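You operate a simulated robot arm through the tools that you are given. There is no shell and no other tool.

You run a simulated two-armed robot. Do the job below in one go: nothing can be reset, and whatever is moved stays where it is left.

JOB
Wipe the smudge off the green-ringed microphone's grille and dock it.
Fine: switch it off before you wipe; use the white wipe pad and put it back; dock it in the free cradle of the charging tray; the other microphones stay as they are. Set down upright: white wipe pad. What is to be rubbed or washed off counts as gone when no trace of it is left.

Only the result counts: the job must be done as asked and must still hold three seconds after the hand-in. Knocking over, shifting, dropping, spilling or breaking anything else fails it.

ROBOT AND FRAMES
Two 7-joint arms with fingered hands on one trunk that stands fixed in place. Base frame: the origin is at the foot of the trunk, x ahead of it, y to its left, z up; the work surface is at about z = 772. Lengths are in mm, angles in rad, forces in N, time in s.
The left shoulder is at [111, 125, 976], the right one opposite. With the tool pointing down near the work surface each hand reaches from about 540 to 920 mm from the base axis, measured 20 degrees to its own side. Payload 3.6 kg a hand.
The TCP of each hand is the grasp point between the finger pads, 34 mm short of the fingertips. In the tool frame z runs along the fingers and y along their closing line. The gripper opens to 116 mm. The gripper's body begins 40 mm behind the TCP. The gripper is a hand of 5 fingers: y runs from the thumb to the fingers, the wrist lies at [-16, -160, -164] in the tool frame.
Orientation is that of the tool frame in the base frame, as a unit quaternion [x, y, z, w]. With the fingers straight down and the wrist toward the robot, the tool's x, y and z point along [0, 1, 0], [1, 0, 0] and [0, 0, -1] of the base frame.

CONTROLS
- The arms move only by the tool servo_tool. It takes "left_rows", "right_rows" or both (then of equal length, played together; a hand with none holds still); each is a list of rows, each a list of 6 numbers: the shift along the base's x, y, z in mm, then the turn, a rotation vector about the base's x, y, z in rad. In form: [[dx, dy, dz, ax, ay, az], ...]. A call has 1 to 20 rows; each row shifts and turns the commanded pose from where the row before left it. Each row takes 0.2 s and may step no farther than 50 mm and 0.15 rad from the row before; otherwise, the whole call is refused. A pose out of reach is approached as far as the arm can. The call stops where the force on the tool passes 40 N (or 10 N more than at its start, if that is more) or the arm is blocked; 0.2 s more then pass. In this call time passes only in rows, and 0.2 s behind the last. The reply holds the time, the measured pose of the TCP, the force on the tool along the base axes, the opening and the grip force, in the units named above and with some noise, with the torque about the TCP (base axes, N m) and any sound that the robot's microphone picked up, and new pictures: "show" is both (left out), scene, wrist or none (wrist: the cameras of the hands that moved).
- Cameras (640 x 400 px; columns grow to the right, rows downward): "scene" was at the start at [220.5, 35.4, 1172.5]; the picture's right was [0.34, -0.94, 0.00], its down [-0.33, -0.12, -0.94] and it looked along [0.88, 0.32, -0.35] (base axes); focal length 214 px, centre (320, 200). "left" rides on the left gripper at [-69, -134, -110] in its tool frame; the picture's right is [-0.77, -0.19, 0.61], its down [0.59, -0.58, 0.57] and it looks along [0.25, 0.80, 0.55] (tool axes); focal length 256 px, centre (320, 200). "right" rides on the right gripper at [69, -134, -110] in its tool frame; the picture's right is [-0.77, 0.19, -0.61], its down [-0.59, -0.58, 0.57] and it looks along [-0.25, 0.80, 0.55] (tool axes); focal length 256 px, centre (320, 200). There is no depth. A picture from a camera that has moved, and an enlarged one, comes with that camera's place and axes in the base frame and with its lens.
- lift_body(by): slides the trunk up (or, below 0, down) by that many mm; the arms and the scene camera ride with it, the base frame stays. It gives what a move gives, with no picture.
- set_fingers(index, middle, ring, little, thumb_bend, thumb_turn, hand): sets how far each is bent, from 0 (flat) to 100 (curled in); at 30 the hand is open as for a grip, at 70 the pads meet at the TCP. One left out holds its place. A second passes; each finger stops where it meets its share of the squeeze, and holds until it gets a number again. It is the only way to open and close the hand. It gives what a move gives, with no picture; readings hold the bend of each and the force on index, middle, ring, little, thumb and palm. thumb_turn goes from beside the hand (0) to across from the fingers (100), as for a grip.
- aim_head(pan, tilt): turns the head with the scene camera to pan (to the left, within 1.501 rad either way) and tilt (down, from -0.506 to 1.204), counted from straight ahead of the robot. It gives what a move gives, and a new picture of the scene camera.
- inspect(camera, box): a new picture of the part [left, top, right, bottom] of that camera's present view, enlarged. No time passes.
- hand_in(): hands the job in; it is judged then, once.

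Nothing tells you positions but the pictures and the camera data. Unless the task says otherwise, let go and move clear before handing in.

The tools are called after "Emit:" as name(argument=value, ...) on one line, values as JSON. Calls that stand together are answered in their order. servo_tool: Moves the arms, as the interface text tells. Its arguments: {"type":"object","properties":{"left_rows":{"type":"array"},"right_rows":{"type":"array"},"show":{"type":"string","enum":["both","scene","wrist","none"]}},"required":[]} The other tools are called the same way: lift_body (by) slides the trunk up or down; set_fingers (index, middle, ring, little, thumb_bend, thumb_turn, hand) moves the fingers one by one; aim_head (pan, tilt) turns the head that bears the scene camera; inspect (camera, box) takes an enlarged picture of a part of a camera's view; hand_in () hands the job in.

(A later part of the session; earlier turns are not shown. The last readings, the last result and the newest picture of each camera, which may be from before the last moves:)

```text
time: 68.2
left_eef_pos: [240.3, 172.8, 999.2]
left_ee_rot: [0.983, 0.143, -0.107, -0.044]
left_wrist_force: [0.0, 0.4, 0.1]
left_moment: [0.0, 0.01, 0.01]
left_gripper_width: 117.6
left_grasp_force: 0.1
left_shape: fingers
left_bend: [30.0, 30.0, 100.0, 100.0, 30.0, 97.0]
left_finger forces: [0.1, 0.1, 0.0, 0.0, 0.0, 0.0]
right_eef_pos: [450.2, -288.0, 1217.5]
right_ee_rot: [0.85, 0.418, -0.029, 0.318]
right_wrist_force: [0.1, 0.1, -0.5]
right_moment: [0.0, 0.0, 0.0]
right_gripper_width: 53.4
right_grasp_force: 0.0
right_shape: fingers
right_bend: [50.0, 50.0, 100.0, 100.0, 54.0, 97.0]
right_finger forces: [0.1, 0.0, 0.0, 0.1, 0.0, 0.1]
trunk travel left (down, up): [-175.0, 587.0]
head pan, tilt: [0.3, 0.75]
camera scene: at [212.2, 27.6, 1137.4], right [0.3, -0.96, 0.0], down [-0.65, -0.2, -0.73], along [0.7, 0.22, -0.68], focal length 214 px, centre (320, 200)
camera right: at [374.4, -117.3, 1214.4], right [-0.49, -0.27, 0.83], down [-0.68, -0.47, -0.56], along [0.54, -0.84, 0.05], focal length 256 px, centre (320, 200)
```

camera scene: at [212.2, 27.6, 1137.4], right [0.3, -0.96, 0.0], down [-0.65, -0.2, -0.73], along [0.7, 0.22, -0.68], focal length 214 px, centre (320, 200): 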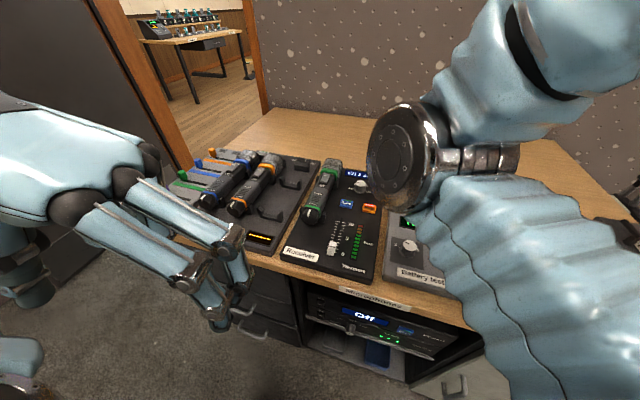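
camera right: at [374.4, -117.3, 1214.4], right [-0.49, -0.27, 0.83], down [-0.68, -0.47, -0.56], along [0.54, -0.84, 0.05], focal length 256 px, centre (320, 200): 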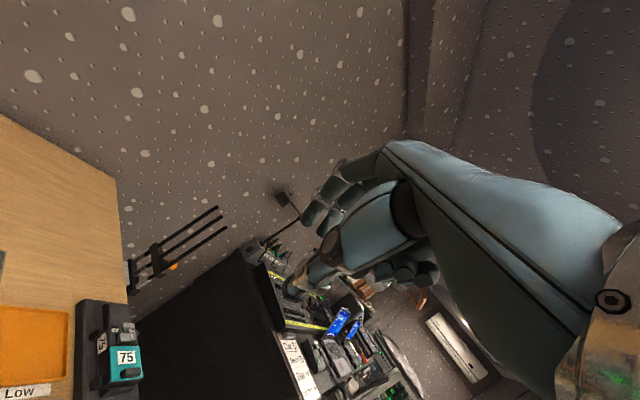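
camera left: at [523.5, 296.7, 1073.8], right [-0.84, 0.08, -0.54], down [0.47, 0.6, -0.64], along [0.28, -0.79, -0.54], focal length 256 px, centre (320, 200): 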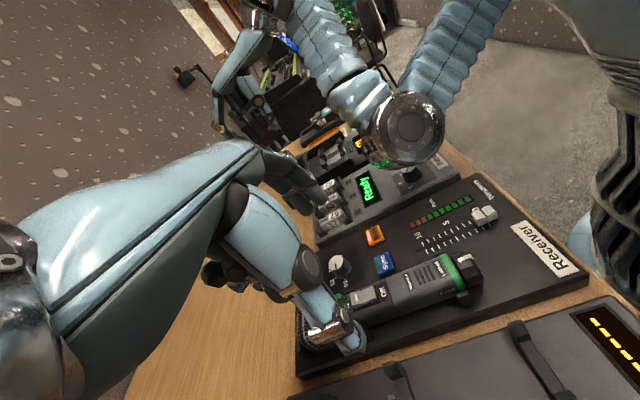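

Emit:
servo_tool(right_rows=[[15, 0, 0, 0, 0, 0], [15, 0, 0, 0, 0, 0], [15, 0, 0, 0, 0, 0], [15, 0, 0, 0, 0, 0], [15, 0, 0, 0, 0, 0], [15, 0, 0, 0, 0, 0], [15, 0, 0, 0, 0, 0], [0, 0, 0, 0, 0, 0]])

```text
time: 70.0
left_eef_pos: [239.8, 171.6, 1001.1]
left_ee_rot: [0.983, 0.142, -0.107, -0.043]
left_wrist_force: [-0.9, 0.8, 0.6]
left_moment: [-0.02, 0.01, 0.03]
left_gripper_width: 117.7
left_grasp_force: 0.1
left_shape: fingers
left_bend: [30.0, 30.0, 100.0, 100.0, 30.0, 97.0]
left_finger forces: [0.0, 0.0, 0.1, 0.0, 0.0, 0.0]
right_eef_pos: [554.0, -289.5, 1216.0]
right_ee_rot: [0.85, 0.418, -0.03, 0.318]
right_wrist_force: [0.2, -0.2, -0.6]
right_moment: [0.02, 0.01, 0.02]
right_gripper_width: 53.5
right_grasp_force: 0.1
right_shape: fingers
right_bend: [50.0, 50.0, 100.0, 100.0, 54.0, 97.0]
right_finger forces: [0.0, 0.1, 0.0, 0.2, 0.0, 0.1]
trunk travel left (down, up): [-175.0, 587.0]
head pan, tilt: [0.3, 0.75]
camera scene: at [212.2, 27.6, 1137.4], right [0.3, -0.96, 0.0], down [-0.65, -0.2, -0.73], along [0.7, 0.22, -0.68], focal length 214 px, centre (320, 200)
camera right: at [479.9, -118.1, 1213.9], right [-0.49, -0.27, 0.83], down [-0.68, -0.47, -0.56], along [0.54, -0.84, 0.05], focal length 256 px, centre (320, 200)
```

scene: 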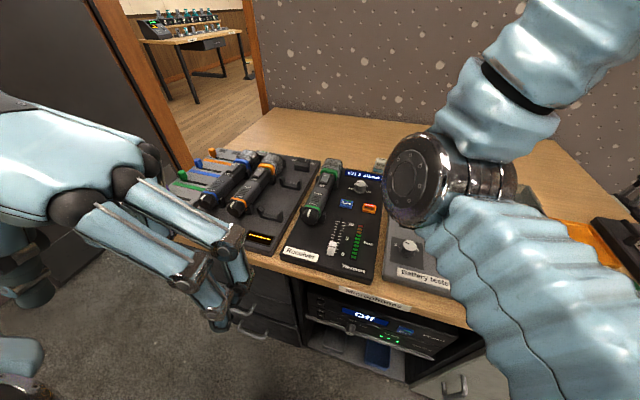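
right: 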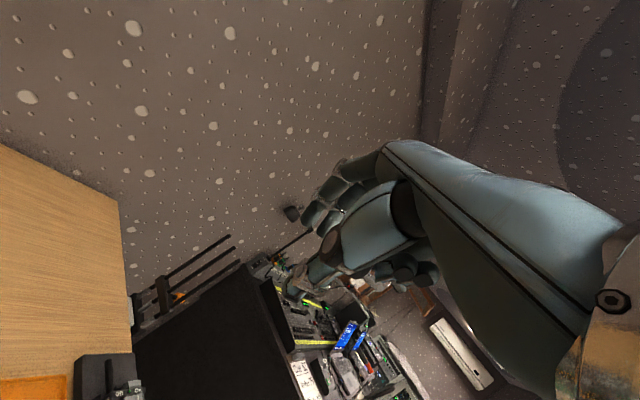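

Emit:
servo_tool(right_rows=[[4, 12, -8, 0.051, 0.0422, 0.0633], [4, 12, -8, 0.051, 0.0422, 0.0633], [4, 12, -8, 0.051, 0.0422, 0.0633], [4, 12, -8, 0.051, 0.0422, 0.0633], [4, 12, -8, 0.051, 0.0422, 0.0633], [4, 12, -8, 0.051, 0.0422, 0.0633], [4, 12, -8, 0.051, 0.0422, 0.0633], [4, 12, -8, 0.051, 0.0422, 0.0633], [4, 12, -8, 0.051, 0.0422, 0.0633], [4, 12, -8, 0.051, 0.0422, 0.0633], [0, 0, 0, 0, 0, 0]])

```text
time: 72.2
left_eef_pos: [238.8, 171.6, 1000.1]
left_ee_rot: [0.983, 0.142, -0.107, -0.043]
left_wrist_force: [-0.1, 0.5, -0.1]
left_moment: [0.01, -0.04, -0.04]
left_gripper_width: 117.4
left_grasp_force: 0.0
left_shape: fingers
left_bend: [30.0, 30.0, 100.0, 100.0, 30.0, 97.0]
left_finger forces: [0.0, 0.1, 0.0, 0.1, 0.0, 0.0]
right_eef_pos: [609.7, -204.0, 1061.1]
right_ee_rot: [0.739, 0.669, -0.068, -0.034]
right_wrist_force: [0.3, 0.5, 0.0]
right_moment: [0.0, -0.03, 0.0]
right_gripper_width: 53.5
right_grasp_force: 0.1
right_shape: fingers
right_bend: [50.0, 50.0, 100.0, 100.0, 54.0, 97.0]
right_finger forces: [0.1, 0.0, 0.1, 0.0, 0.0, 0.0]
trunk travel left (down, up): [-175.0, 587.0]
head pan, tilt: [0.3, 0.75]
stopped in row 10 (right hand): the arm was blocked; the commanded pose is now the measured one
camera scene: at [212.2, 27.4, 1137.4], right [0.29, -0.96, 0.0], down [-0.65, -0.2, -0.73], along [0.7, 0.22, -0.68], focal length 214 px, centre (320, 200)
camera right: at [502.1, -117.4, 1184.6], right [0.2, -0.76, 0.62], down [-0.71, -0.55, -0.44], along [0.68, -0.35, -0.65], focal length 256 px, centre (320, 200)
```

scene: 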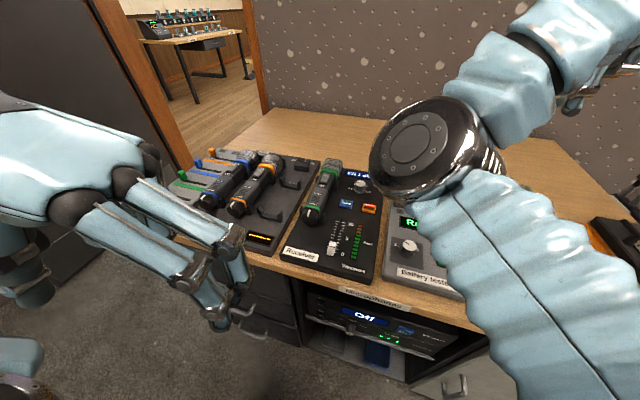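
right: 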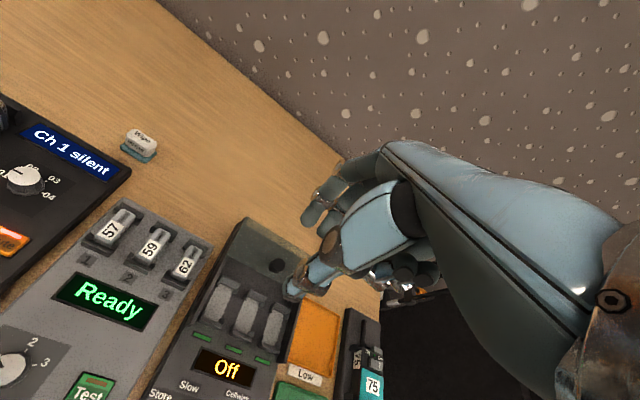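

Emit:
servo_tool(right_rows=[[0, 0, 0, 0, 0, 0], [0, 0, 0, 0, 0, 0], [0, 0, 0, 0, 0, 0]], show="none")

Emit:
inspect(camera="left", box=[0, 0, 640, 400])

```text
time: 73.0
left_eef_pos: [240.6, 172.0, 999.5]
left_ee_rot: [0.983, 0.142, -0.107, -0.042]
left_wrist_force: [0.7, 0.4, 0.5]
left_moment: [0.0, 0.02, -0.01]
left_gripper_width: 117.4
left_grasp_force: 0.1
left_shape: fingers
left_bend: [30.0, 30.0, 100.0, 100.0, 30.0, 97.0]
left_finger forces: [0.0, 0.0, 0.0, 0.0, 0.0, 0.0]
right_eef_pos: [609.8, -204.2, 1060.8]
right_ee_rot: [0.738, 0.67, -0.07, -0.032]
right_wrist_force: [-0.6, 0.4, 0.0]
right_moment: [0.01, 0.0, 0.0]
right_gripper_width: 53.7
right_grasp_force: 0.1
right_shape: fingers
right_bend: [50.0, 50.0, 100.0, 100.0, 54.0, 97.0]
right_finger forces: [0.1, 0.0, 0.0, 0.0, 0.1, 0.1]
trunk travel left (down, up): [-175.0, 587.0]
head pan, tilt: [0.3, 0.75]
```

```text
1.00 times, centred on (320, 200) of left (not enlarged: the box is as wide or as high as the picture)
camera zoom: at [163.7, 276.7, 1136.7], right [-0.91, -0.01, -0.42], down [0.27, 0.75, -0.6], along [0.32, -0.66, -0.68], focal length 256 px, centre (320, 200)
```

zoom: 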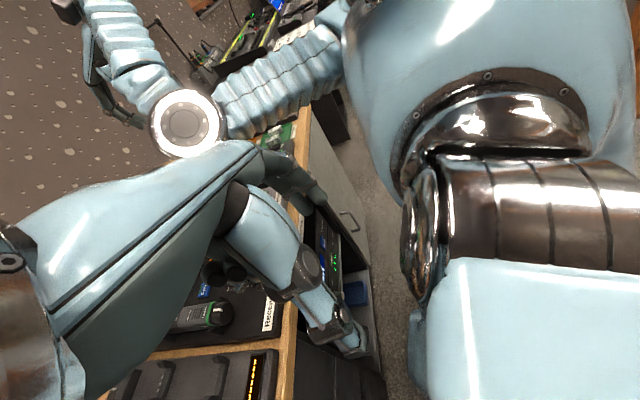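

Emit:
servo_tool(right_rows=[[0, 15, 5, 0.0135, -0.036, 0.024], [0, 15, 5, 0.0135, -0.036, 0.024], [0, 15, 5, 0.0135, -0.036, 0.024], [0, 15, 5, 0.0135, -0.036, 0.024], [-2, 15, 5, 0, 0, 0], [-2, 15, 5, 0, 0, 0], [-2, 15, 5, 0, 0, 0], [-2, 15, 0, 0, 0, 0], [-2, 15, 0, 0, 0, 0], [0, 0, 0, 0, 0, 0]])

```text
time: 74.2
left_eef_pos: [239.5, 171.5, 1000.1]
left_ee_rot: [0.983, 0.142, -0.107, -0.043]
left_wrist_force: [0.0, 0.1, -0.5]
left_moment: [0.03, 0.01, -0.02]
left_gripper_width: 117.7
left_grasp_force: 0.1
left_shape: fingers
left_bend: [30.0, 30.0, 100.0, 100.0, 30.0, 97.0]
left_finger forces: [0.1, 0.0, 0.0, 0.0, 0.0, 0.0]
right_eef_pos: [608.4, -198.5, 1098.6]
right_ee_rot: [0.756, 0.654, 0.024, -0.004]
right_wrist_force: [-0.1, 0.7, -0.6]
right_moment: [-0.01, -0.01, 0.02]
right_gripper_width: 53.5
right_grasp_force: 0.1
right_shape: fingers
right_bend: [50.0, 50.0, 100.0, 100.0, 54.0, 97.0]
right_finger forces: [0.0, 0.1, 0.0, 0.0, 0.1, 0.0]
trunk travel left (down, up): [-175.0, 587.0]
head pan, tilt: [0.3, 0.75]
stopped in row 6 (right hand): the arm was blocked; the commanded pose is now the measured one
camera scene: at [212.5, 27.3, 1137.3], right [0.3, -0.96, 0.0], down [-0.65, -0.2, -0.73], along [0.7, 0.22, -0.68], focal length 214 px, centre (320, 200)
camera right: at [484.8, -114.3, 1208.0], right [0.06, -0.81, 0.58], down [-0.64, -0.48, -0.6], along [0.77, -0.34, -0.55], focal length 256 px, centre (320, 200)
```

scene: 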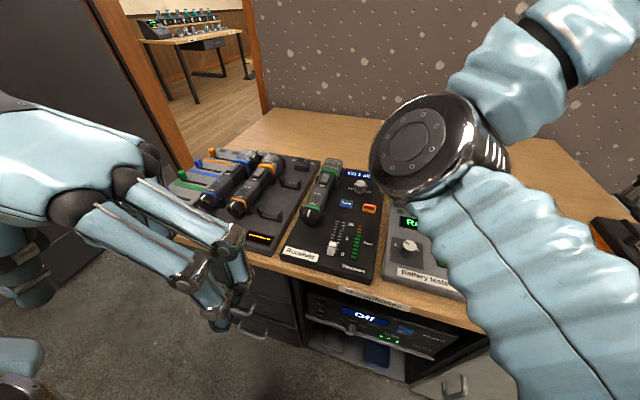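
right: 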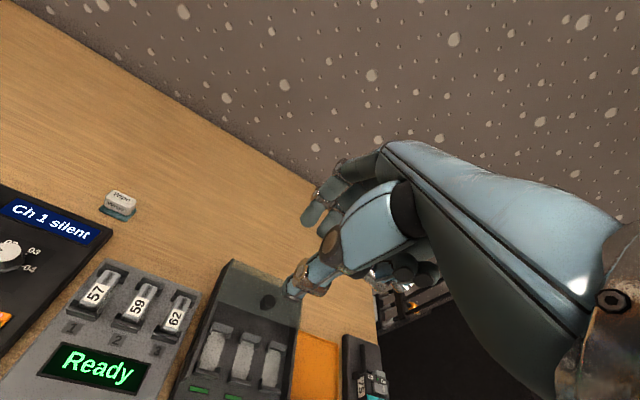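

The right arm's elbow has drifted inwards and limits it. Turning the hand to the left, which is the pose I need anyway, should swing the elbow out again, so I do that in small steps.

Emit:
servo_tool(right_rows=[[0, 6, 0, 0, 0, 0.08], [0, 6, 0, 0, 0, 0.08], [0, 6, 0, 0, 0, 0.08], [0, 6, 0, 0, 0, 0.08], [0, 0, 0, 0, 0, 0]], show="scene")

```text
time: 75.1
left_eef_pos: [239.0, 171.5, 1000.3]
left_ee_rot: [0.983, 0.141, -0.107, -0.042]
left_wrist_force: [-0.4, 0.3, 0.1]
left_moment: [-0.02, 0.02, 0.0]
left_gripper_width: 117.8
left_grasp_force: 0.0
left_shape: fingers
left_bend: [30.0, 30.0, 100.0, 100.0, 30.0, 97.0]
left_finger forces: [0.0, 0.0, 0.1, 0.0, 0.1, 0.0]
right_eef_pos: [619.0, -205.6, 1024.7]
right_ee_rot: [0.688, 0.723, -0.035, -0.056]
right_wrist_force: [-1.4, 0.8, -0.8]
right_moment: [-0.01, -0.02, 0.01]
right_gripper_width: 53.6
right_grasp_force: 0.0
right_shape: fingers
right_bend: [50.0, 50.0, 100.0, 100.0, 54.0, 97.0]
right_finger forces: [0.0, 0.0, 0.1, 0.0, 0.1, 0.1]
trunk travel left (down, up): [-175.0, 587.0]
head pan, tilt: [0.3, 0.75]
stopped in row 4 (right hand): the arm was blocked; the commanded pose is now the measured one
camera scene: at [212.2, 27.5, 1137.4], right [0.29, -0.96, 0.0], down [-0.65, -0.2, -0.73], along [0.7, 0.22, -0.68], focal length 214 px, centre (320, 200)
```

scene: 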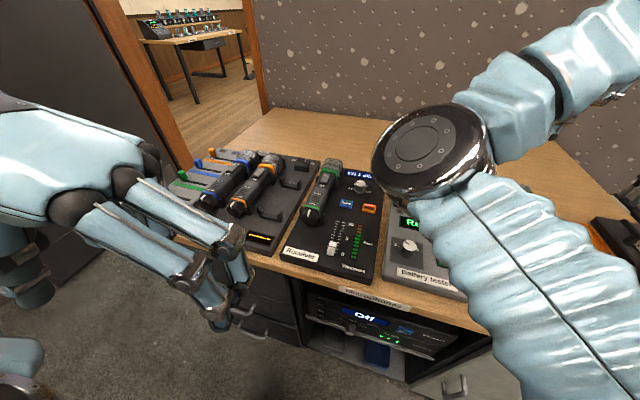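

Turning does slowly swing the elbow outwards, with some drift in position, which is harmless up here. I continue in small steps and compensate the height.

Emit:
servo_tool(right_rows=[[-5, -5, 15, 0, 0, 0.07], [-5, -5, 15, 0, 0, 0.07], [-5, -5, 15, 0, 0, 0.07], [-5, -5, 15, 0, 0, 0.07]], show="scene")

```text
time: 76.1
left_eef_pos: [239.8, 171.8, 999.2]
left_ee_rot: [0.983, 0.141, -0.107, -0.043]
left_wrist_force: [0.8, 0.4, 0.3]
left_moment: [0.0, 0.02, 0.03]
left_gripper_width: 117.5
left_grasp_force: 0.0
left_shape: fingers
left_bend: [30.0, 30.0, 100.0, 100.0, 30.0, 97.0]
left_finger forces: [0.0, 0.1, 0.0, 0.0, 0.1, 0.1]
right_eef_pos: [603.6, -245.1, 1015.8]
right_ee_rot: [0.6, 0.789, -0.087, -0.101]
right_wrist_force: [-0.2, 0.0, -0.6]
right_moment: [0.02, -0.01, 0.02]
right_gripper_width: 53.6
right_grasp_force: 0.1
right_shape: fingers
right_bend: [50.0, 50.0, 100.0, 100.0, 54.0, 97.0]
right_finger forces: [0.1, 0.0, 0.0, 0.0, 0.1, 0.0]
trunk travel left (down, up): [-175.0, 587.0]
head pan, tilt: [0.3, 0.75]
stopped in row 4 (right hand): the arm was blocked; the commanded pose is now the measured one
camera scene: at [212.2, 27.3, 1137.4], right [0.29, -0.96, 0.0], down [-0.65, -0.2, -0.73], along [0.7, 0.22, -0.68], focal length 214 px, centre (320, 200)
```

scene: 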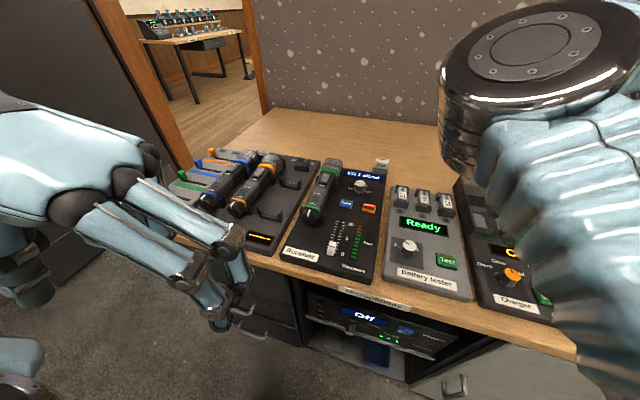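

Emit:
servo_tool(right_rows=[[-5, 5, 10, 0, 0, 0.07], [-5, 5, 10, 0, 0, 0.07], [-5, 5, 10, 0, 0, 0.07], [-5, 5, 10, 0, 0, 0.07]], show="scene")

```text
time: 77.3
left_eef_pos: [239.4, 172.4, 1000.5]
left_ee_rot: [0.983, 0.141, -0.107, -0.043]
left_wrist_force: [0.1, -1.2, -0.4]
left_moment: [0.0, 0.01, -0.02]
left_gripper_width: 117.7
left_grasp_force: 0.0
left_shape: fingers
left_bend: [30.0, 30.0, 100.0, 100.0, 30.0, 97.0]
left_finger forces: [0.1, 0.1, 0.0, 0.0, 0.0, 0.1]
right_eef_pos: [585.9, -248.7, 1002.1]
right_ee_rot: [0.499, 0.846, -0.129, -0.138]
right_wrist_force: [-0.1, 0.2, -0.2]
right_moment: [0.02, 0.0, -0.01]
right_gripper_width: 53.9
right_grasp_force: 0.1
right_shape: fingers
right_bend: [50.0, 50.0, 100.0, 100.0, 54.0, 97.0]
right_finger forces: [0.0, 0.0, 0.1, 0.0, 0.0, 0.0]
trunk travel left (down, up): [-175.0, 587.0]
head pan, tilt: [0.3, 0.75]
stopped in row 4 (right hand): the arm was blocked; the commanded pose is now the measured one
camera scene: at [212.4, 27.2, 1137.3], right [0.3, -0.96, 0.0], down [-0.65, -0.2, -0.73], along [0.7, 0.22, -0.68], focal length 214 px, centre (320, 200)
```

scene: 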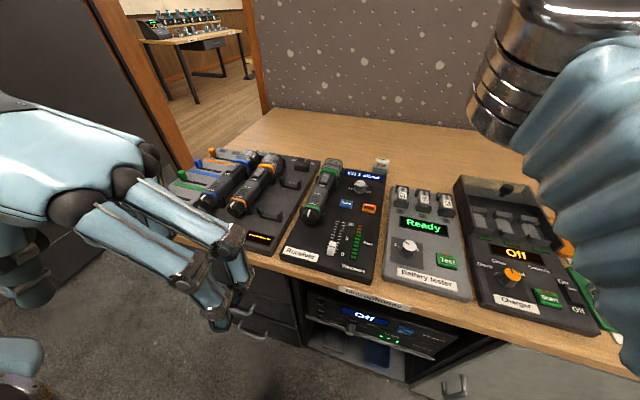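

Emit:
servo_tool(right_rows=[[-5, 5, 12, 0.019, -0.021, 0.075], [-5, 5, 12, 0.019, -0.021, 0.075], [-5, 5, 12, 0.019, -0.021, 0.075], [-5, 5, 12, 0.019, -0.021, 0.075]], show="scene")

```text
time: 78.3
left_eef_pos: [239.0, 172.2, 1000.1]
left_ee_rot: [0.983, 0.142, -0.107, -0.042]
left_wrist_force: [-0.4, -0.5, 0.4]
left_moment: [0.0, 0.01, 0.05]
left_gripper_width: 117.6
left_grasp_force: 0.0
left_shape: fingers
left_bend: [30.0, 30.0, 100.0, 100.0, 30.0, 97.0]
left_finger forces: [0.1, 0.1, 0.0, 0.1, 0.0, 0.0]
right_eef_pos: [566.8, -224.7, 1051.5]
right_ee_rot: [0.363, 0.921, -0.097, -0.098]
right_wrist_force: [0.2, 0.2, 0.4]
right_moment: [0.02, -0.01, 0.0]
right_gripper_width: 53.3
right_grasp_force: 0.0
right_shape: fingers
right_bend: [50.0, 50.0, 100.0, 100.0, 54.0, 97.0]
right_finger forces: [0.0, 0.0, 0.0, 0.0, 0.0, 0.0]
trunk travel left (down, up): [-175.0, 587.0]
head pan, tilt: [0.3, 0.75]
camera scene: at [211.9, 27.3, 1137.4], right [0.3, -0.96, 0.0], down [-0.65, -0.2, -0.73], along [0.7, 0.22, -0.68], focal length 214 px, centre (320, 200)
```

scene: 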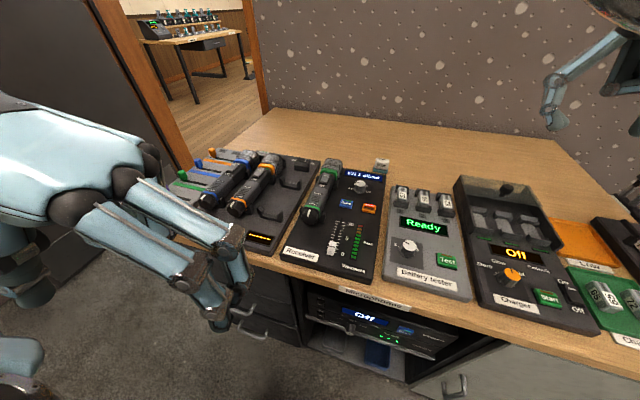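

The elbow is out and the arm follows freely again. I finish the turn to the target orientation (fingers on the +y side) while moving left.

Emit:
servo_tool(right_rows=[[0, 12, 0, 0.02, -0.02, 0.0746], [0, 12, 0, 0.02, -0.02, 0.0746], [0, 12, 0, 0.02, -0.02, 0.0746], [0, 12, 0, 0.02, -0.02, 0.0746], [0, 12, 0, 0.02, -0.02, 0.0746], [0, 12, 0, 0.02, -0.02, 0.0746], [0, 12, 0, 0.02, -0.02, 0.0746], [0, 12, 0, 0.02, -0.02, 0.0746], [0, 12, 0, 0.02, -0.02, 0.0746], [0, 12, 0, 0.02, -0.02, 0.0746], [0, 0, 0, 0, 0, 0]])

```text
time: 80.7
left_eef_pos: [239.6, 172.1, 1000.3]
left_ee_rot: [0.983, 0.142, -0.106, -0.044]
left_wrist_force: [-0.6, 0.2, 0.2]
left_moment: [-0.02, 0.03, 0.0]
left_gripper_width: 117.6
left_grasp_force: 0.1
left_shape: fingers
left_bend: [30.0, 30.0, 100.0, 100.0, 30.0, 97.0]
left_finger forces: [0.0, 0.0, 0.0, 0.1, 0.1, 0.0]
right_eef_pos: [566.2, -106.1, 1051.9]
right_ee_rot: [0.001, 1.0, 0.002, -0.002]
right_wrist_force: [-0.4, -0.3, 0.8]
right_moment: [-0.01, -0.01, 0.03]
right_gripper_width: 53.8
right_grasp_force: 0.1
right_shape: fingers
right_bend: [50.0, 50.0, 100.0, 100.0, 54.0, 97.0]
right_finger forces: [0.0, 0.0, 0.0, 0.0, 0.1, 0.1]
trunk travel left (down, up): [-175.0, 587.0]
head pan, tilt: [0.3, 0.75]
camera scene: at [212.2, 27.5, 1137.4], right [0.3, -0.96, 0.0], down [-0.65, -0.2, -0.73], along [0.7, 0.22, -0.68], focal length 214 px, centre (320, 200)
camera right: at [498.7, -240.1, 1162.1], right [0.77, 0.18, 0.61], down [0.59, -0.58, -0.57], along [0.25, 0.8, -0.55], focal length 256 px, centre (320, 200)
```

scene: 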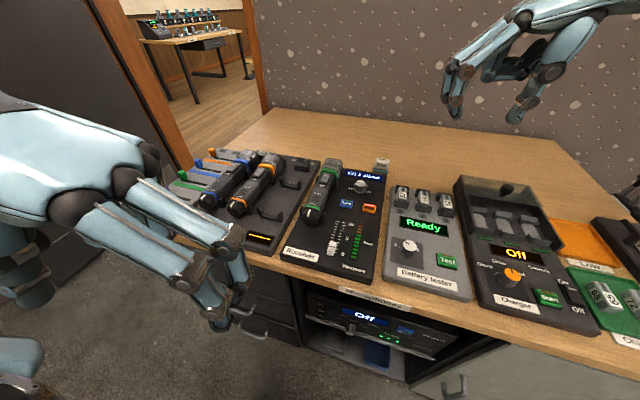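
right: 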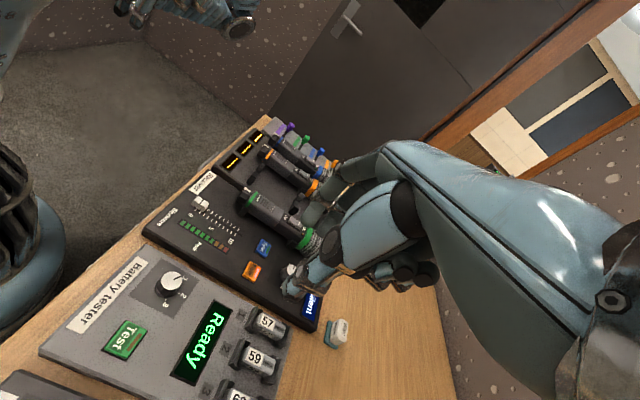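

The right hand now has exactly the orientation I need: fingers on the left, thumb on the right. Before descending I open the hand a little and look at the clearance of the curled fingers.

Emit:
set_fingers(hand="right", index=46, middle=46, thumb_bend=46)

Emit:
inspect(camera="scene", box=[420, 0, 620, 125])

Emit:
inspect(camera="right", box=[260, 140, 480, 310])

```text
time: 81.7
left_eef_pos: [240.1, 174.1, 1000.8]
left_ee_rot: [0.983, 0.141, -0.107, -0.043]
left_wrist_force: [0.5, -0.1, 0.5]
left_moment: [-0.03, 0.02, -0.01]
left_gripper_width: 117.4
left_grasp_force: 0.0
left_shape: fingers
left_bend: [30.0, 30.0, 100.0, 100.0, 30.0, 97.0]
left_finger forces: [0.0, 0.0, 0.0, 0.0, 0.0, 0.0]
right_eef_pos: [565.5, -105.3, 1053.0]
right_ee_rot: [0.002, 1.0, 0.001, -0.002]
right_wrist_force: [-0.2, -0.4, -1.0]
right_moment: [-0.02, 0.0, 0.02]
right_gripper_width: 70.7
right_grasp_force: 0.1
right_shape: fingers
right_bend: [46.0, 46.0, 100.0, 100.0, 46.0, 97.0]
right_finger forces: [0.0, 0.0, 0.0, 0.0, 0.0, 0.0]
trunk travel left (down, up): [-175.0, 587.0]
head pan, tilt: [0.3, 0.75]
```

```text
3.20 times, centred on (520, 62) of scene
camera zoom: at [212.2, 27.6, 1137.4], right [0.3, -0.96, 0.0], down [-0.65, -0.2, -0.73], along [0.7, 0.22, -0.68], focal length 686 px, centre (-320, 640)
```

zoom: 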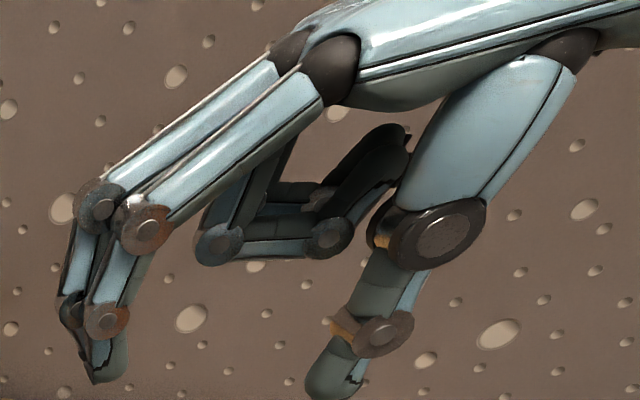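

```text
2.35 times, centred on (370, 225) of right
camera zoom: at [498.7, -240.1, 1162.1], right [0.77, 0.18, 0.61], down [0.59, -0.58, -0.57], along [0.25, 0.8, -0.55], focal length 602 px, centre (202, 141)
```

zoom: 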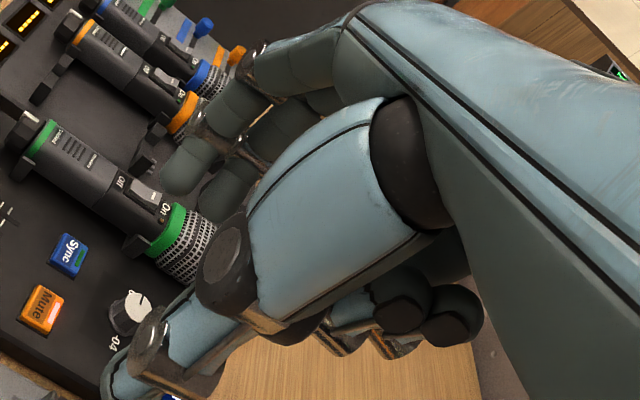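

The profile shows the curled fingers reach down to TCP level, which would threaten the rocker. So I will leave the ring finger hanging open beside the mic and keep only the little finger curled beyond the rocker. Now I move above the mic.

Emit:
set_fingers(hand="right", ring=46)

Emit:
servo_tool(right_rows=[[1.75, 17.4, -6, 0, 0, 0], [1.75, 17.4, -6, 0, 0, 0], [1.75, 17.4, -6, 0, 0, 0], [1.75, 17.4, -6, 0, 0, 0], [1.75, 17.4, -6, 0, 0, 0], [1.75, 17.4, -6, 0, 0, 0], [1.75, 17.4, -6, 0, 0, 0], [1.75, 17.4, -6, 0, 0, 0], [1.75, 17.4, -6, 0, 0, 0], [1.75, 17.4, -6, 0, 0, 0], [1.75, 17.4, -6, 0, 0, 0], [1.75, 17.4, -6, 0, 0, 0], [1.75, 17.4, -6, 0, 0, 0], [1.75, 17.4, -6, 0, 0, 0], [0, 0, 0, 0, 0, 0]])

```text
time: 82.7
left_eef_pos: [239.0, 174.1, 999.5]
left_ee_rot: [0.983, 0.141, -0.108, -0.043]
left_wrist_force: [0.0, -0.1, 0.4]
left_moment: [0.04, -0.02, 0.02]
left_gripper_width: 117.8
left_grasp_force: 0.0
left_shape: fingers
left_bend: [30.0, 30.0, 100.0, 100.0, 30.0, 97.0]
left_finger forces: [0.0, 0.0, 0.0, 0.0, 0.0, 0.1]
right_eef_pos: [566.5, -106.0, 1051.9]
right_ee_rot: [0.001, 1.0, 0.002, -0.002]
right_wrist_force: [-0.1, -0.8, 0.5]
right_moment: [0.01, 0.01, 0.01]
right_gripper_width: 70.5
right_grasp_force: 0.0
right_shape: fingers
right_bend: [46.0, 46.0, 46.0, 100.0, 46.0, 97.0]
right_finger forces: [0.0, 0.0, 0.0, 0.0, 0.1, 0.0]
trunk travel left (down, up): [-175.0, 587.0]
head pan, tilt: [0.3, 0.75]
```

```text
time: 84.3
left_eef_pos: [240.1, 171.5, 999.5]
left_ee_rot: [0.983, 0.142, -0.107, -0.043]
left_wrist_force: [0.7, -0.2, 0.2]
left_moment: [-0.01, 0.0, 0.0]
left_gripper_width: 117.4
left_grasp_force: 0.1
left_shape: fingers
left_bend: [30.0, 30.0, 100.0, 100.0, 30.0, 97.0]
left_finger forces: [0.0, 0.0, 0.0, 0.1, 0.0, 0.0]
right_eef_pos: [591.7, -43.6, 1060.1]
right_ee_rot: [0.052, 0.996, 0.071, 0.024]
right_wrist_force: [-0.2, -0.7, 0.1]
right_moment: [0.02, 0.01, -0.04]
right_gripper_width: 70.4
right_grasp_force: 0.0
right_shape: fingers
right_bend: [46.0, 46.0, 46.0, 100.0, 46.0, 97.0]
right_finger forces: [0.0, 0.1, 0.1, 0.0, 0.0, 0.0]
trunk travel left (down, up): [-175.0, 587.0]
head pan, tilt: [0.3, 0.75]
stopped in row 7 (right hand): the arm was blocked; the commanded pose is now the measured one
camera scene: at [212.2, 27.2, 1137.4], right [0.29, -0.96, 0.0], down [-0.65, -0.2, -0.73], along [0.7, 0.22, -0.68], focal length 214 px, centre (320, 200)
camera right: at [505.8, -181.9, 1147.1], right [0.75, 0.02, 0.66], down [0.56, -0.55, -0.62], along [0.36, 0.83, -0.42], focal length 256 px, centre (320, 200)
```

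scene: 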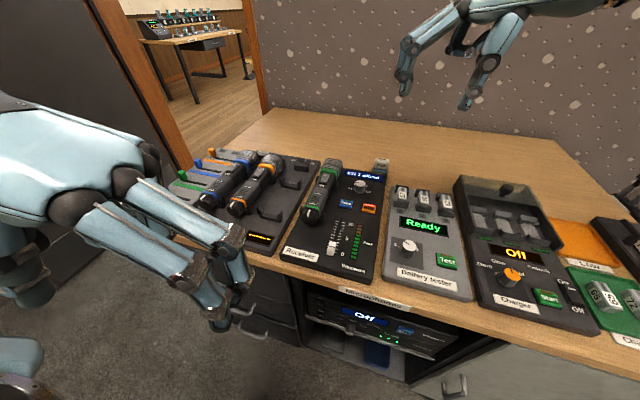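
right: 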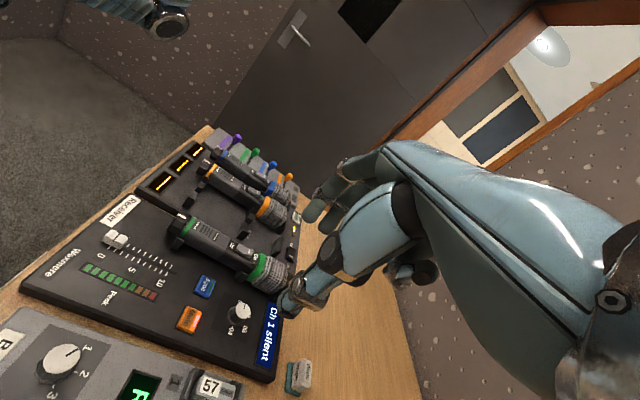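

Emit:
servo_tool(right_rows=[[-2, -3, -12, -0.0178, 0.006, 0.013], [-2, -3, -12, -0.0178, 0.006, 0.013], [-2, -3, -12, -0.0178, 0.006, 0.013], [-2, -3, -12, -0.0178, 0.006, 0.013], [-2, -3, -12, -0.0178, 0.006, 0.013], [-2, -3, -12, -0.0178, 0.006, 0.013], [-2, -3, -12, -0.0178, 0.006, 0.013], [-2, -3, -12, -0.0178, 0.006, 0.013], [0, 0, 0, 0, 0, 0]])

```text
time: 86.5
left_eef_pos: [239.1, 170.7, 999.0]
left_ee_rot: [0.983, 0.141, -0.106, -0.042]
left_wrist_force: [0.1, -0.4, 0.5]
left_moment: [0.0, -0.01, 0.0]
left_gripper_width: 117.8
left_grasp_force: 0.1
left_shape: fingers
left_bend: [30.0, 30.0, 100.0, 100.0, 30.0, 97.0]
left_finger forces: [0.1, 0.0, 0.1, 0.0, 0.0, 0.0]
right_eef_pos: [583.1, -91.7, 989.5]
right_ee_rot: [0.033, 0.999, 0.038, 0.02]
right_wrist_force: [-1.0, -0.6, 0.3]
right_moment: [0.01, -0.01, 0.01]
right_gripper_width: 70.7
right_grasp_force: 0.0
right_shape: fingers
right_bend: [46.0, 46.0, 46.0, 100.0, 46.0, 97.0]
right_finger forces: [0.0, 0.1, 0.1, 0.0, 0.0, 0.0]
trunk travel left (down, up): [-175.0, 587.0]
head pan, tilt: [0.3, 0.75]
stopped in row 9 (right hand): the arm was blocked; the commanded pose is now the measured one
camera scene: at [212.1, 27.3, 1137.4], right [0.3, -0.96, 0.0], down [-0.65, -0.2, -0.73], along [0.7, 0.22, -0.68], focal length 214 px, centre (320, 200)
camera right: at [503.4, -228.4, 1086.7], right [0.75, 0.09, 0.65], down [0.57, -0.57, -0.59], along [0.32, 0.82, -0.48], focal length 256 px, centre (320, 200)
```

scene: 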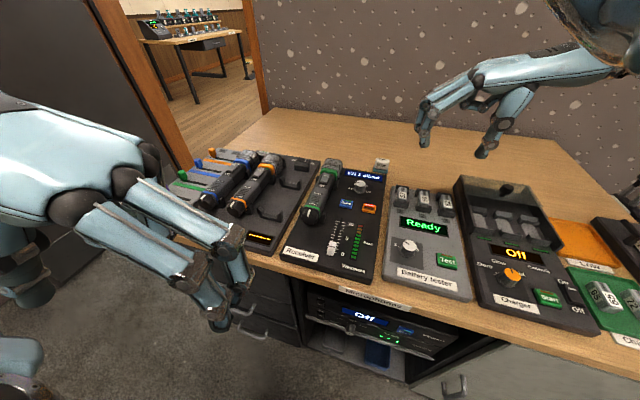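
right: 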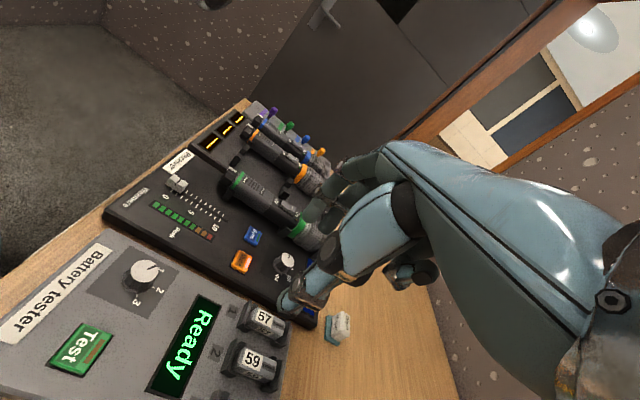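

Emit:
inspect(camera="left", box=[0, 0, 640, 400])

Emit:
aim_head(pan=-0.7, tilt=0.5)

```text
1.00 times, centred on (320, 200) of left (not enlarged: the box is as wide or as high as the picture)
camera zoom: at [163.6, 276.3, 1136.8], right [-0.91, -0.01, -0.42], down [0.27, 0.75, -0.6], along [0.32, -0.66, -0.68], focal length 256 px, centre (320, 200)
```

zoom: 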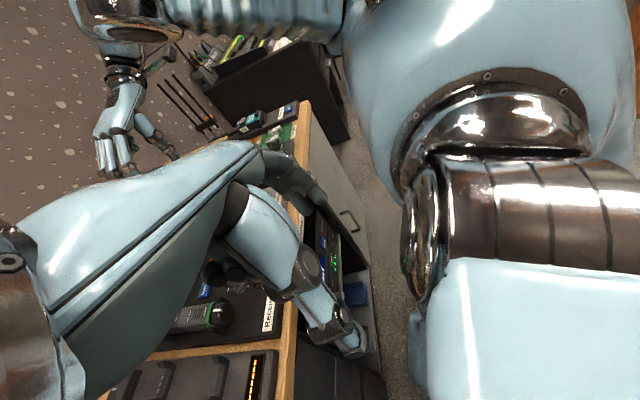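

```text
time: 87.8
left_eef_pos: [238.5, 172.2, 999.5]
left_ee_rot: [0.983, 0.141, -0.108, -0.043]
left_wrist_force: [0.2, -0.4, 0.8]
left_moment: [0.01, -0.02, 0.0]
left_gripper_width: 117.7
left_grasp_force: 0.1
left_shape: fingers
left_bend: [30.0, 30.0, 100.0, 100.0, 30.0, 97.0]
left_finger forces: [0.0, 0.0, 0.0, 0.0, 0.0, 0.0]
right_eef_pos: [583.8, -90.8, 989.3]
right_ee_rot: [0.032, 0.999, 0.039, 0.019]
right_wrist_force: [-0.3, 0.2, -0.2]
right_moment: [0.02, -0.01, 0.01]
right_gripper_width: 70.5
right_grasp_force: 0.1
right_shape: fingers
right_bend: [46.0, 46.0, 46.0, 100.0, 46.0, 97.0]
right_finger forces: [0.1, 0.0, 0.0, 0.1, 0.0, 0.0]
trunk travel left (down, up): [-175.0, 587.0]
head pan, tilt: [-0.7, 0.499]
camera scene: at [202.7, -55.4, 1159.3], right [-0.64, -0.77, 0.0], down [-0.37, 0.31, -0.88], along [0.67, -0.57, -0.48], focal length 214 px, centre (320, 200)
```

scene: 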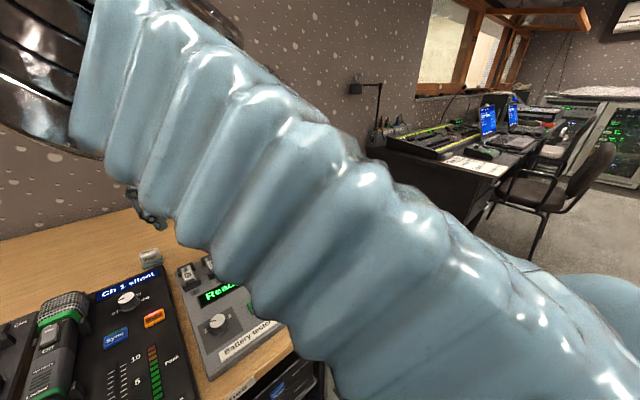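

The right elbow is now high in front of the head, which blocks motion to the left. I will turn the hand back to its normal yaw at lower height to drop the elbow, then approach from the left-forward pose that worked before.

Emit:
servo_tool(right_rows=[[4.8, -6, 0, 0, 0, -0.094], [4.8, -6, 0, 0, 0, -0.094], [4.8, -6, 0, 0, 0, -0.094], [4.8, -6, 0, 0, 0, -0.094], [4.8, -6, 0, 0, 0, -0.094], [4.8, -6, 0, 0, 0, -0.094], [4.8, -6, 0, 0, 0, -0.094], [4.8, -6, 0, 0, 0, -0.094], [0, 0, 0, 0, 0, 0]], show="scene")

```text
time: 88.8
left_eef_pos: [238.9, 171.2, 1000.3]
left_ee_rot: [0.983, 0.14, -0.107, -0.042]
left_wrist_force: [0.2, -0.4, -0.2]
left_moment: [-0.04, -0.01, -0.01]
left_gripper_width: 117.5
left_grasp_force: 0.0
left_shape: fingers
left_bend: [30.0, 30.0, 100.0, 100.0, 30.0, 97.0]
left_finger forces: [0.1, 0.0, 0.1, 0.0, 0.0, 0.0]
right_eef_pos: [607.0, -168.3, 1012.9]
right_ee_rot: [0.276, 0.957, 0.087, 0.035]
right_wrist_force: [-0.3, 0.1, 0.0]
right_moment: [0.02, 0.0, -0.01]
right_gripper_width: 70.8
right_grasp_force: 0.1
right_shape: fingers
right_bend: [46.0, 46.0, 46.0, 100.0, 46.0, 97.0]
right_finger forces: [0.0, 0.0, 0.0, 0.0, 0.0, 0.0]
trunk travel left (down, up): [-175.0, 587.0]
head pan, tilt: [-0.7, 0.499]
stopped in row 5 (right hand): the arm was blocked; the commanded pose is now the measured one
camera scene: at [202.5, -55.9, 1159.3], right [-0.64, -0.76, 0.0], down [-0.37, 0.31, -0.88], along [0.67, -0.57, -0.48], focal length 214 px, centre (320, 200)
```

scene: 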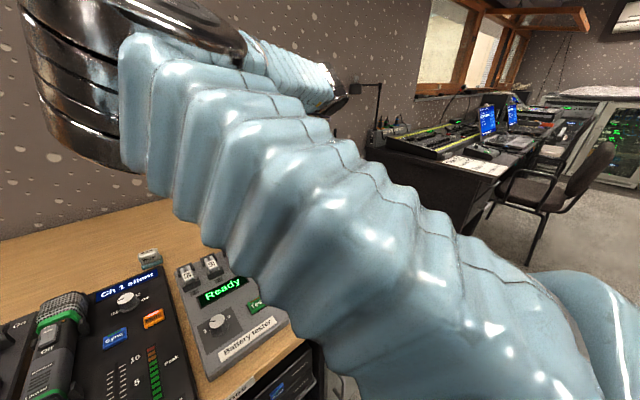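

Emit:
servo_tool(right_rows=[[4, -4, -4, 0, 0, -0.08], [4, -4, -4, 0, 0, -0.08], [4, -4, -4, 0, 0, -0.08], [4, -4, -4, 0, 0, -0.08], [4, -4, -4, 0, 0, -0.08], [4, -4, -4, 0, 0, -0.08]], show="scene")

```text
time: 89.9
left_eef_pos: [239.9, 172.3, 1000.6]
left_ee_rot: [0.983, 0.142, -0.108, -0.042]
left_wrist_force: [-0.5, -0.2, 0.4]
left_moment: [0.0, 0.02, -0.01]
left_gripper_width: 117.3
left_grasp_force: 0.0
left_shape: fingers
left_bend: [30.0, 30.0, 100.0, 100.0, 30.0, 97.0]
left_finger forces: [0.1, 0.1, 0.0, 0.1, 0.0, 0.1]
right_eef_pos: [620.2, -241.4, 1005.8]
right_ee_rot: [0.479, 0.869, 0.114, 0.049]
right_wrist_force: [-1.0, -0.6, -0.1]
right_moment: [0.01, -0.01, 0.01]
right_gripper_width: 70.7
right_grasp_force: 0.0
right_shape: fingers
right_bend: [46.0, 46.0, 46.0, 100.0, 46.0, 97.0]
right_finger forces: [0.0, 0.1, 0.1, 0.0, 0.0, 0.0]
trunk travel left (down, up): [-175.0, 587.0]
head pan, tilt: [-0.7, 0.499]
stopped in row 5 (right hand): the arm was blocked; the commanded pose is now the measured one
camera scene: at [202.6, -55.6, 1159.3], right [-0.64, -0.76, 0.0], down [-0.37, 0.31, -0.88], along [0.67, -0.57, -0.48], focal length 214 px, centre (320, 200)
```

scene: 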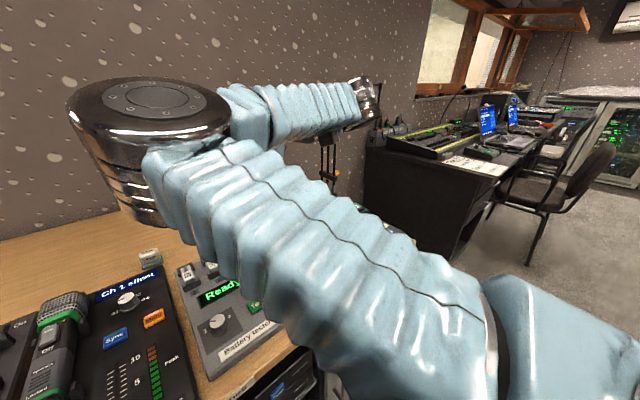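

Emit:
servo_tool(right_rows=[[4, 4, -6, 0, 0, -0.08], [4, 4, -6, 0, 0, -0.08], [4, 4, -6, 0, 0, -0.08], [4, 4, -6, 0, 0, -0.08], [4, 4, -6, 0, 0, -0.08], [4, 4, -6, 0, 0, -0.08]], show="scene")

```text
time: 91.5
left_eef_pos: [239.2, 172.2, 1000.3]
left_ee_rot: [0.983, 0.142, -0.107, -0.043]
left_wrist_force: [0.0, -1.6, 0.1]
left_moment: [0.01, -0.02, -0.01]
left_gripper_width: 118.0
left_grasp_force: 0.0
left_shape: fingers
left_bend: [30.0, 30.0, 100.0, 100.0, 30.0, 97.0]
left_finger forces: [0.1, 0.1, 0.0, 0.0, 0.0, 0.1]
right_eef_pos: [640.8, -253.3, 976.0]
right_ee_rot: [0.698, 0.705, 0.104, 0.079]
right_wrist_force: [-0.5, -0.7, -0.2]
right_moment: [0.02, 0.02, 0.02]
right_gripper_width: 70.8
right_grasp_force: 0.0
right_shape: fingers
right_bend: [46.0, 46.0, 46.0, 100.0, 46.0, 97.0]
right_finger forces: [0.0, 0.1, 0.1, 0.0, 0.1, 0.1]
trunk travel left (down, up): [-175.0, 587.0]
head pan, tilt: [-0.7, 0.499]
stopped in row 6 (right hand): the arm was blocked; the commanded pose is now the measured one
camera scene: at [202.6, -55.9, 1159.3], right [-0.64, -0.76, 0.0], down [-0.37, 0.31, -0.88], along [0.67, -0.57, -0.48], focal length 214 px, centre (320, 200)
```

scene: 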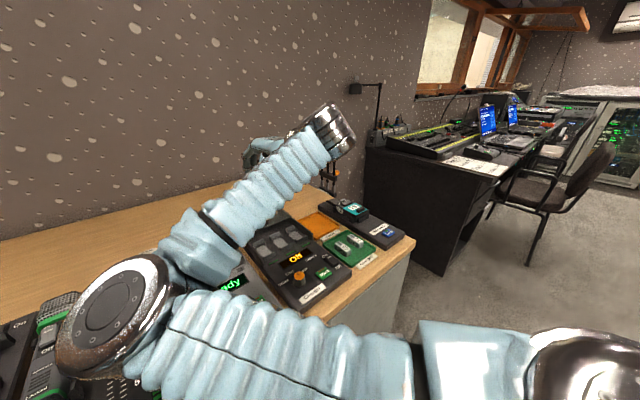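

Emit:
servo_tool(right_rows=[[2, 10, 0, 0, 0, -0.06], [2, 10, 0, 0, 0, -0.06], [2, 10, 0, 0, 0, -0.06], [2, 10, 0, 0, 0, -0.06], [2, 10, 0, 0, 0, -0.06], [2, 10, 0, 0, 0, -0.06]], show="scene")

```text
time: 92.9
left_eef_pos: [240.7, 172.9, 999.6]
left_ee_rot: [0.983, 0.142, -0.107, -0.042]
left_wrist_force: [0.3, 0.0, 0.1]
left_moment: [0.01, 0.02, 0.0]
left_gripper_width: 117.8
left_grasp_force: 0.0
left_shape: fingers
left_bend: [30.0, 30.0, 100.0, 100.0, 30.0, 97.0]
left_finger forces: [0.0, 0.0, 0.0, 0.0, 0.1, 0.0]
right_eef_pos: [653.3, -194.9, 977.9]
right_ee_rot: [0.814, 0.566, 0.089, 0.099]
right_wrist_force: [0.8, -1.1, 0.5]
right_moment: [-0.01, -0.02, -0.02]
right_gripper_width: 70.6
right_grasp_force: 0.0
right_shape: fingers
right_bend: [46.0, 46.0, 46.0, 100.0, 46.0, 97.0]
right_finger forces: [0.1, 0.0, 0.0, 0.0, 0.1, 0.0]
trunk travel left (down, up): [-175.0, 587.0]
head pan, tilt: [-0.7, 0.499]
camera scene: at [202.6, -55.2, 1159.4], right [-0.64, -0.76, 0.0], down [-0.37, 0.31, -0.88], along [0.67, -0.57, -0.48], focal length 214 px, centre (320, 200)
```

scene: 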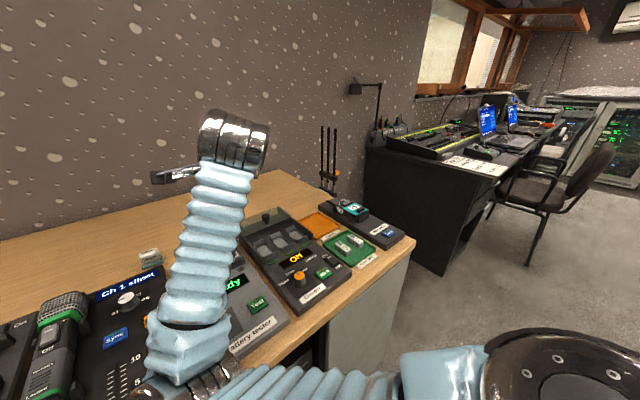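

The elbow is low again and the arm follows freely. I now go left in front of the desk's middle with normal yaw, as in the pose that worked before.

Emit:
servo_tool(right_rows=[[2.2, 19, 0, 0.0009, 0.0168, 0.0221], [2.2, 19, 0, 0.0009, 0.0168, 0.0221], [2.2, 19, 0, 0.0009, 0.0168, 0.0221], [2.2, 19, 0, 0.0009, 0.0168, 0.0221], [2.2, 19, 0, 0.0009, 0.0168, 0.0221], [2.2, 19, 0, 0.0009, 0.0168, 0.0221], [2.2, 19, 0, 0.0009, 0.0168, 0.0221], [2.2, 19, 0, 0.0009, 0.0168, 0.0221]], show="scene")

```text
time: 94.7
left_eef_pos: [241.1, 172.6, 1000.1]
left_ee_rot: [0.983, 0.141, -0.107, -0.042]
left_wrist_force: [0.6, 0.4, -0.8]
left_moment: [0.02, -0.05, -0.01]
left_gripper_width: 117.5
left_grasp_force: 0.1
left_shape: fingers
left_bend: [30.0, 30.0, 100.0, 100.0, 30.0, 97.0]
left_finger forces: [0.1, 0.0, 0.1, 0.0, 0.0, 0.0]
right_eef_pos: [673.1, -46.2, 975.6]
right_ee_rot: [0.767, 0.639, 0.045, 0.05]
right_wrist_force: [0.4, 0.7, 0.2]
right_moment: [-0.01, -0.05, -0.02]
right_gripper_width: 70.9
right_grasp_force: 0.0
right_shape: fingers
right_bend: [46.0, 46.0, 46.0, 100.0, 46.0, 97.0]
right_finger forces: [0.0, 0.1, 0.1, 0.0, 0.0, 0.1]
trunk travel left (down, up): [-175.0, 587.0]
head pan, tilt: [-0.7, 0.499]
camera scene: at [202.8, -55.1, 1159.4], right [-0.64, -0.76, 0.0], down [-0.37, 0.31, -0.88], along [0.67, -0.57, -0.48], focal length 214 px, centre (320, 200)
```

scene: 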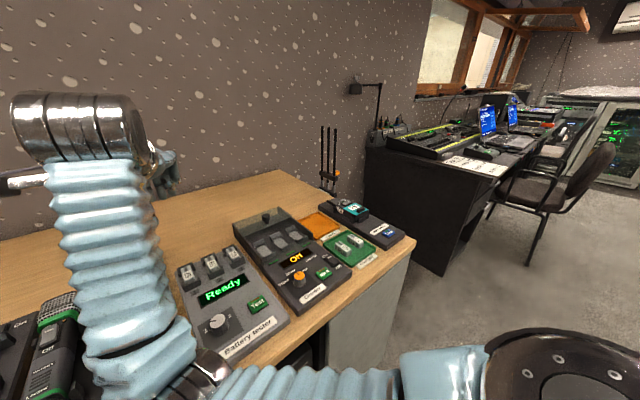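

The arm is healthy again. I first level the hand, then swing it about its wrist to point left.

Emit:
servo_tool(right_rows=[[4.2, 3, 0, 0.0018, 0.0335, 0.0452], [4.2, 3, 0, 0.0018, 0.0335, 0.0452], [4.2, 3, 0, 0.0018, 0.0335, 0.0452], [4.2, 3, 0, 0.0018, 0.0335, 0.0452], [0.1, 15.2, -2.5, 0, 0, 0.0873], [0.1, 15.2, -2.5, 0, 0, 0.0873], [0.1, 15.2, -2.5, 0, 0, 0.0873], [-3.3, 13.9, -2.5, 0, 0, 0.0873], [-3.3, 13.9, -2.5, 0, 0, 0.0873], [-3.3, 13.9, -2.5, 0, 0, 0.0873]], show="scene")

```text
time: 96.9
left_eef_pos: [239.1, 173.6, 999.2]
left_ee_rot: [0.983, 0.142, -0.107, -0.042]
left_wrist_force: [-0.3, -0.2, -0.1]
left_moment: [-0.02, -0.03, 0.02]
left_gripper_width: 117.9
left_grasp_force: 0.0
left_shape: fingers
left_bend: [30.0, 30.0, 100.0, 100.0, 30.0, 97.0]
left_finger forces: [0.1, 0.1, 0.1, 0.0, 0.0, 0.0]
right_eef_pos: [678.5, 64.6, 961.2]
right_ee_rot: [0.492, 0.87, -0.001, -0.002]
right_wrist_force: [-0.6, 0.1, -0.1]
right_moment: [0.03, -0.02, -0.01]
right_gripper_width: 70.6
right_grasp_force: 0.1
right_shape: fingers
right_bend: [46.0, 46.0, 46.0, 100.0, 46.0, 97.0]
right_finger forces: [0.0, 0.1, 0.0, 0.0, 0.0, 0.0]
trunk travel left (down, up): [-175.0, 587.0]
head pan, tilt: [-0.7, 0.499]
camera scene: at [202.8, -55.1, 1159.4], right [-0.64, -0.76, 0.0], down [-0.37, 0.31, -0.88], along [0.67, -0.57, -0.48], focal length 214 px, centre (320, 200)
```

scene: 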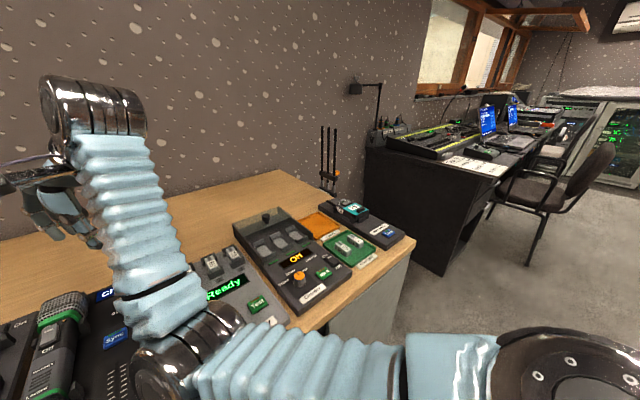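

Emit:
servo_tool(right_rows=[[-6.3, 11.7, -1, 0, 0, 0.0873], [-6.3, 11.7, -1, 0, 0, 0.0873], [-6.3, 11.7, -1, 0, 0, 0.0873], [-8.6, 9, -1, 0, 0, 0.0873], [-8.6, 9, -1, 0, 0, 0.0873], [-8.6, 9, -1, 0, 0, 0.0873]], show="scene")

```text
time: 98.3
left_eef_pos: [240.2, 173.0, 999.0]
left_ee_rot: [0.983, 0.141, -0.107, -0.042]
left_wrist_force: [-0.2, -0.6, 0.2]
left_moment: [0.01, 0.01, 0.01]
left_gripper_width: 117.6
left_grasp_force: 0.0
left_shape: fingers
left_bend: [30.0, 30.0, 100.0, 100.0, 30.0, 97.0]
left_finger forces: [0.0, 0.0, 0.1, 0.0, 0.0, 0.1]
right_eef_pos: [634.3, 124.2, 955.1]
right_ee_rot: [0.25, 0.968, -0.001, -0.003]
right_wrist_force: [-0.2, -0.7, -0.1]
right_moment: [-0.01, -0.01, 0.01]
right_gripper_width: 70.9
right_grasp_force: 0.0
right_shape: fingers
right_bend: [46.0, 46.0, 46.0, 100.0, 46.0, 97.0]
right_finger forces: [0.1, 0.0, 0.0, 0.1, 0.0, 0.0]
trunk travel left (down, up): [-175.0, 587.0]
head pan, tilt: [-0.7, 0.499]
camera scene: at [202.8, -55.2, 1159.4], right [-0.64, -0.76, 0.0], down [-0.37, 0.31, -0.88], along [0.67, -0.57, -0.48], focal length 214 px, centre (320, 200)
```

scene: 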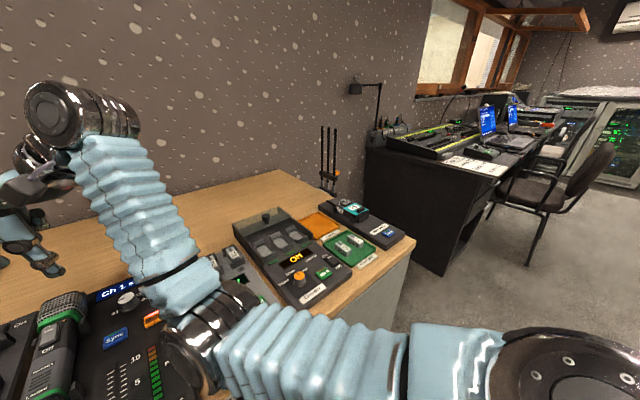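

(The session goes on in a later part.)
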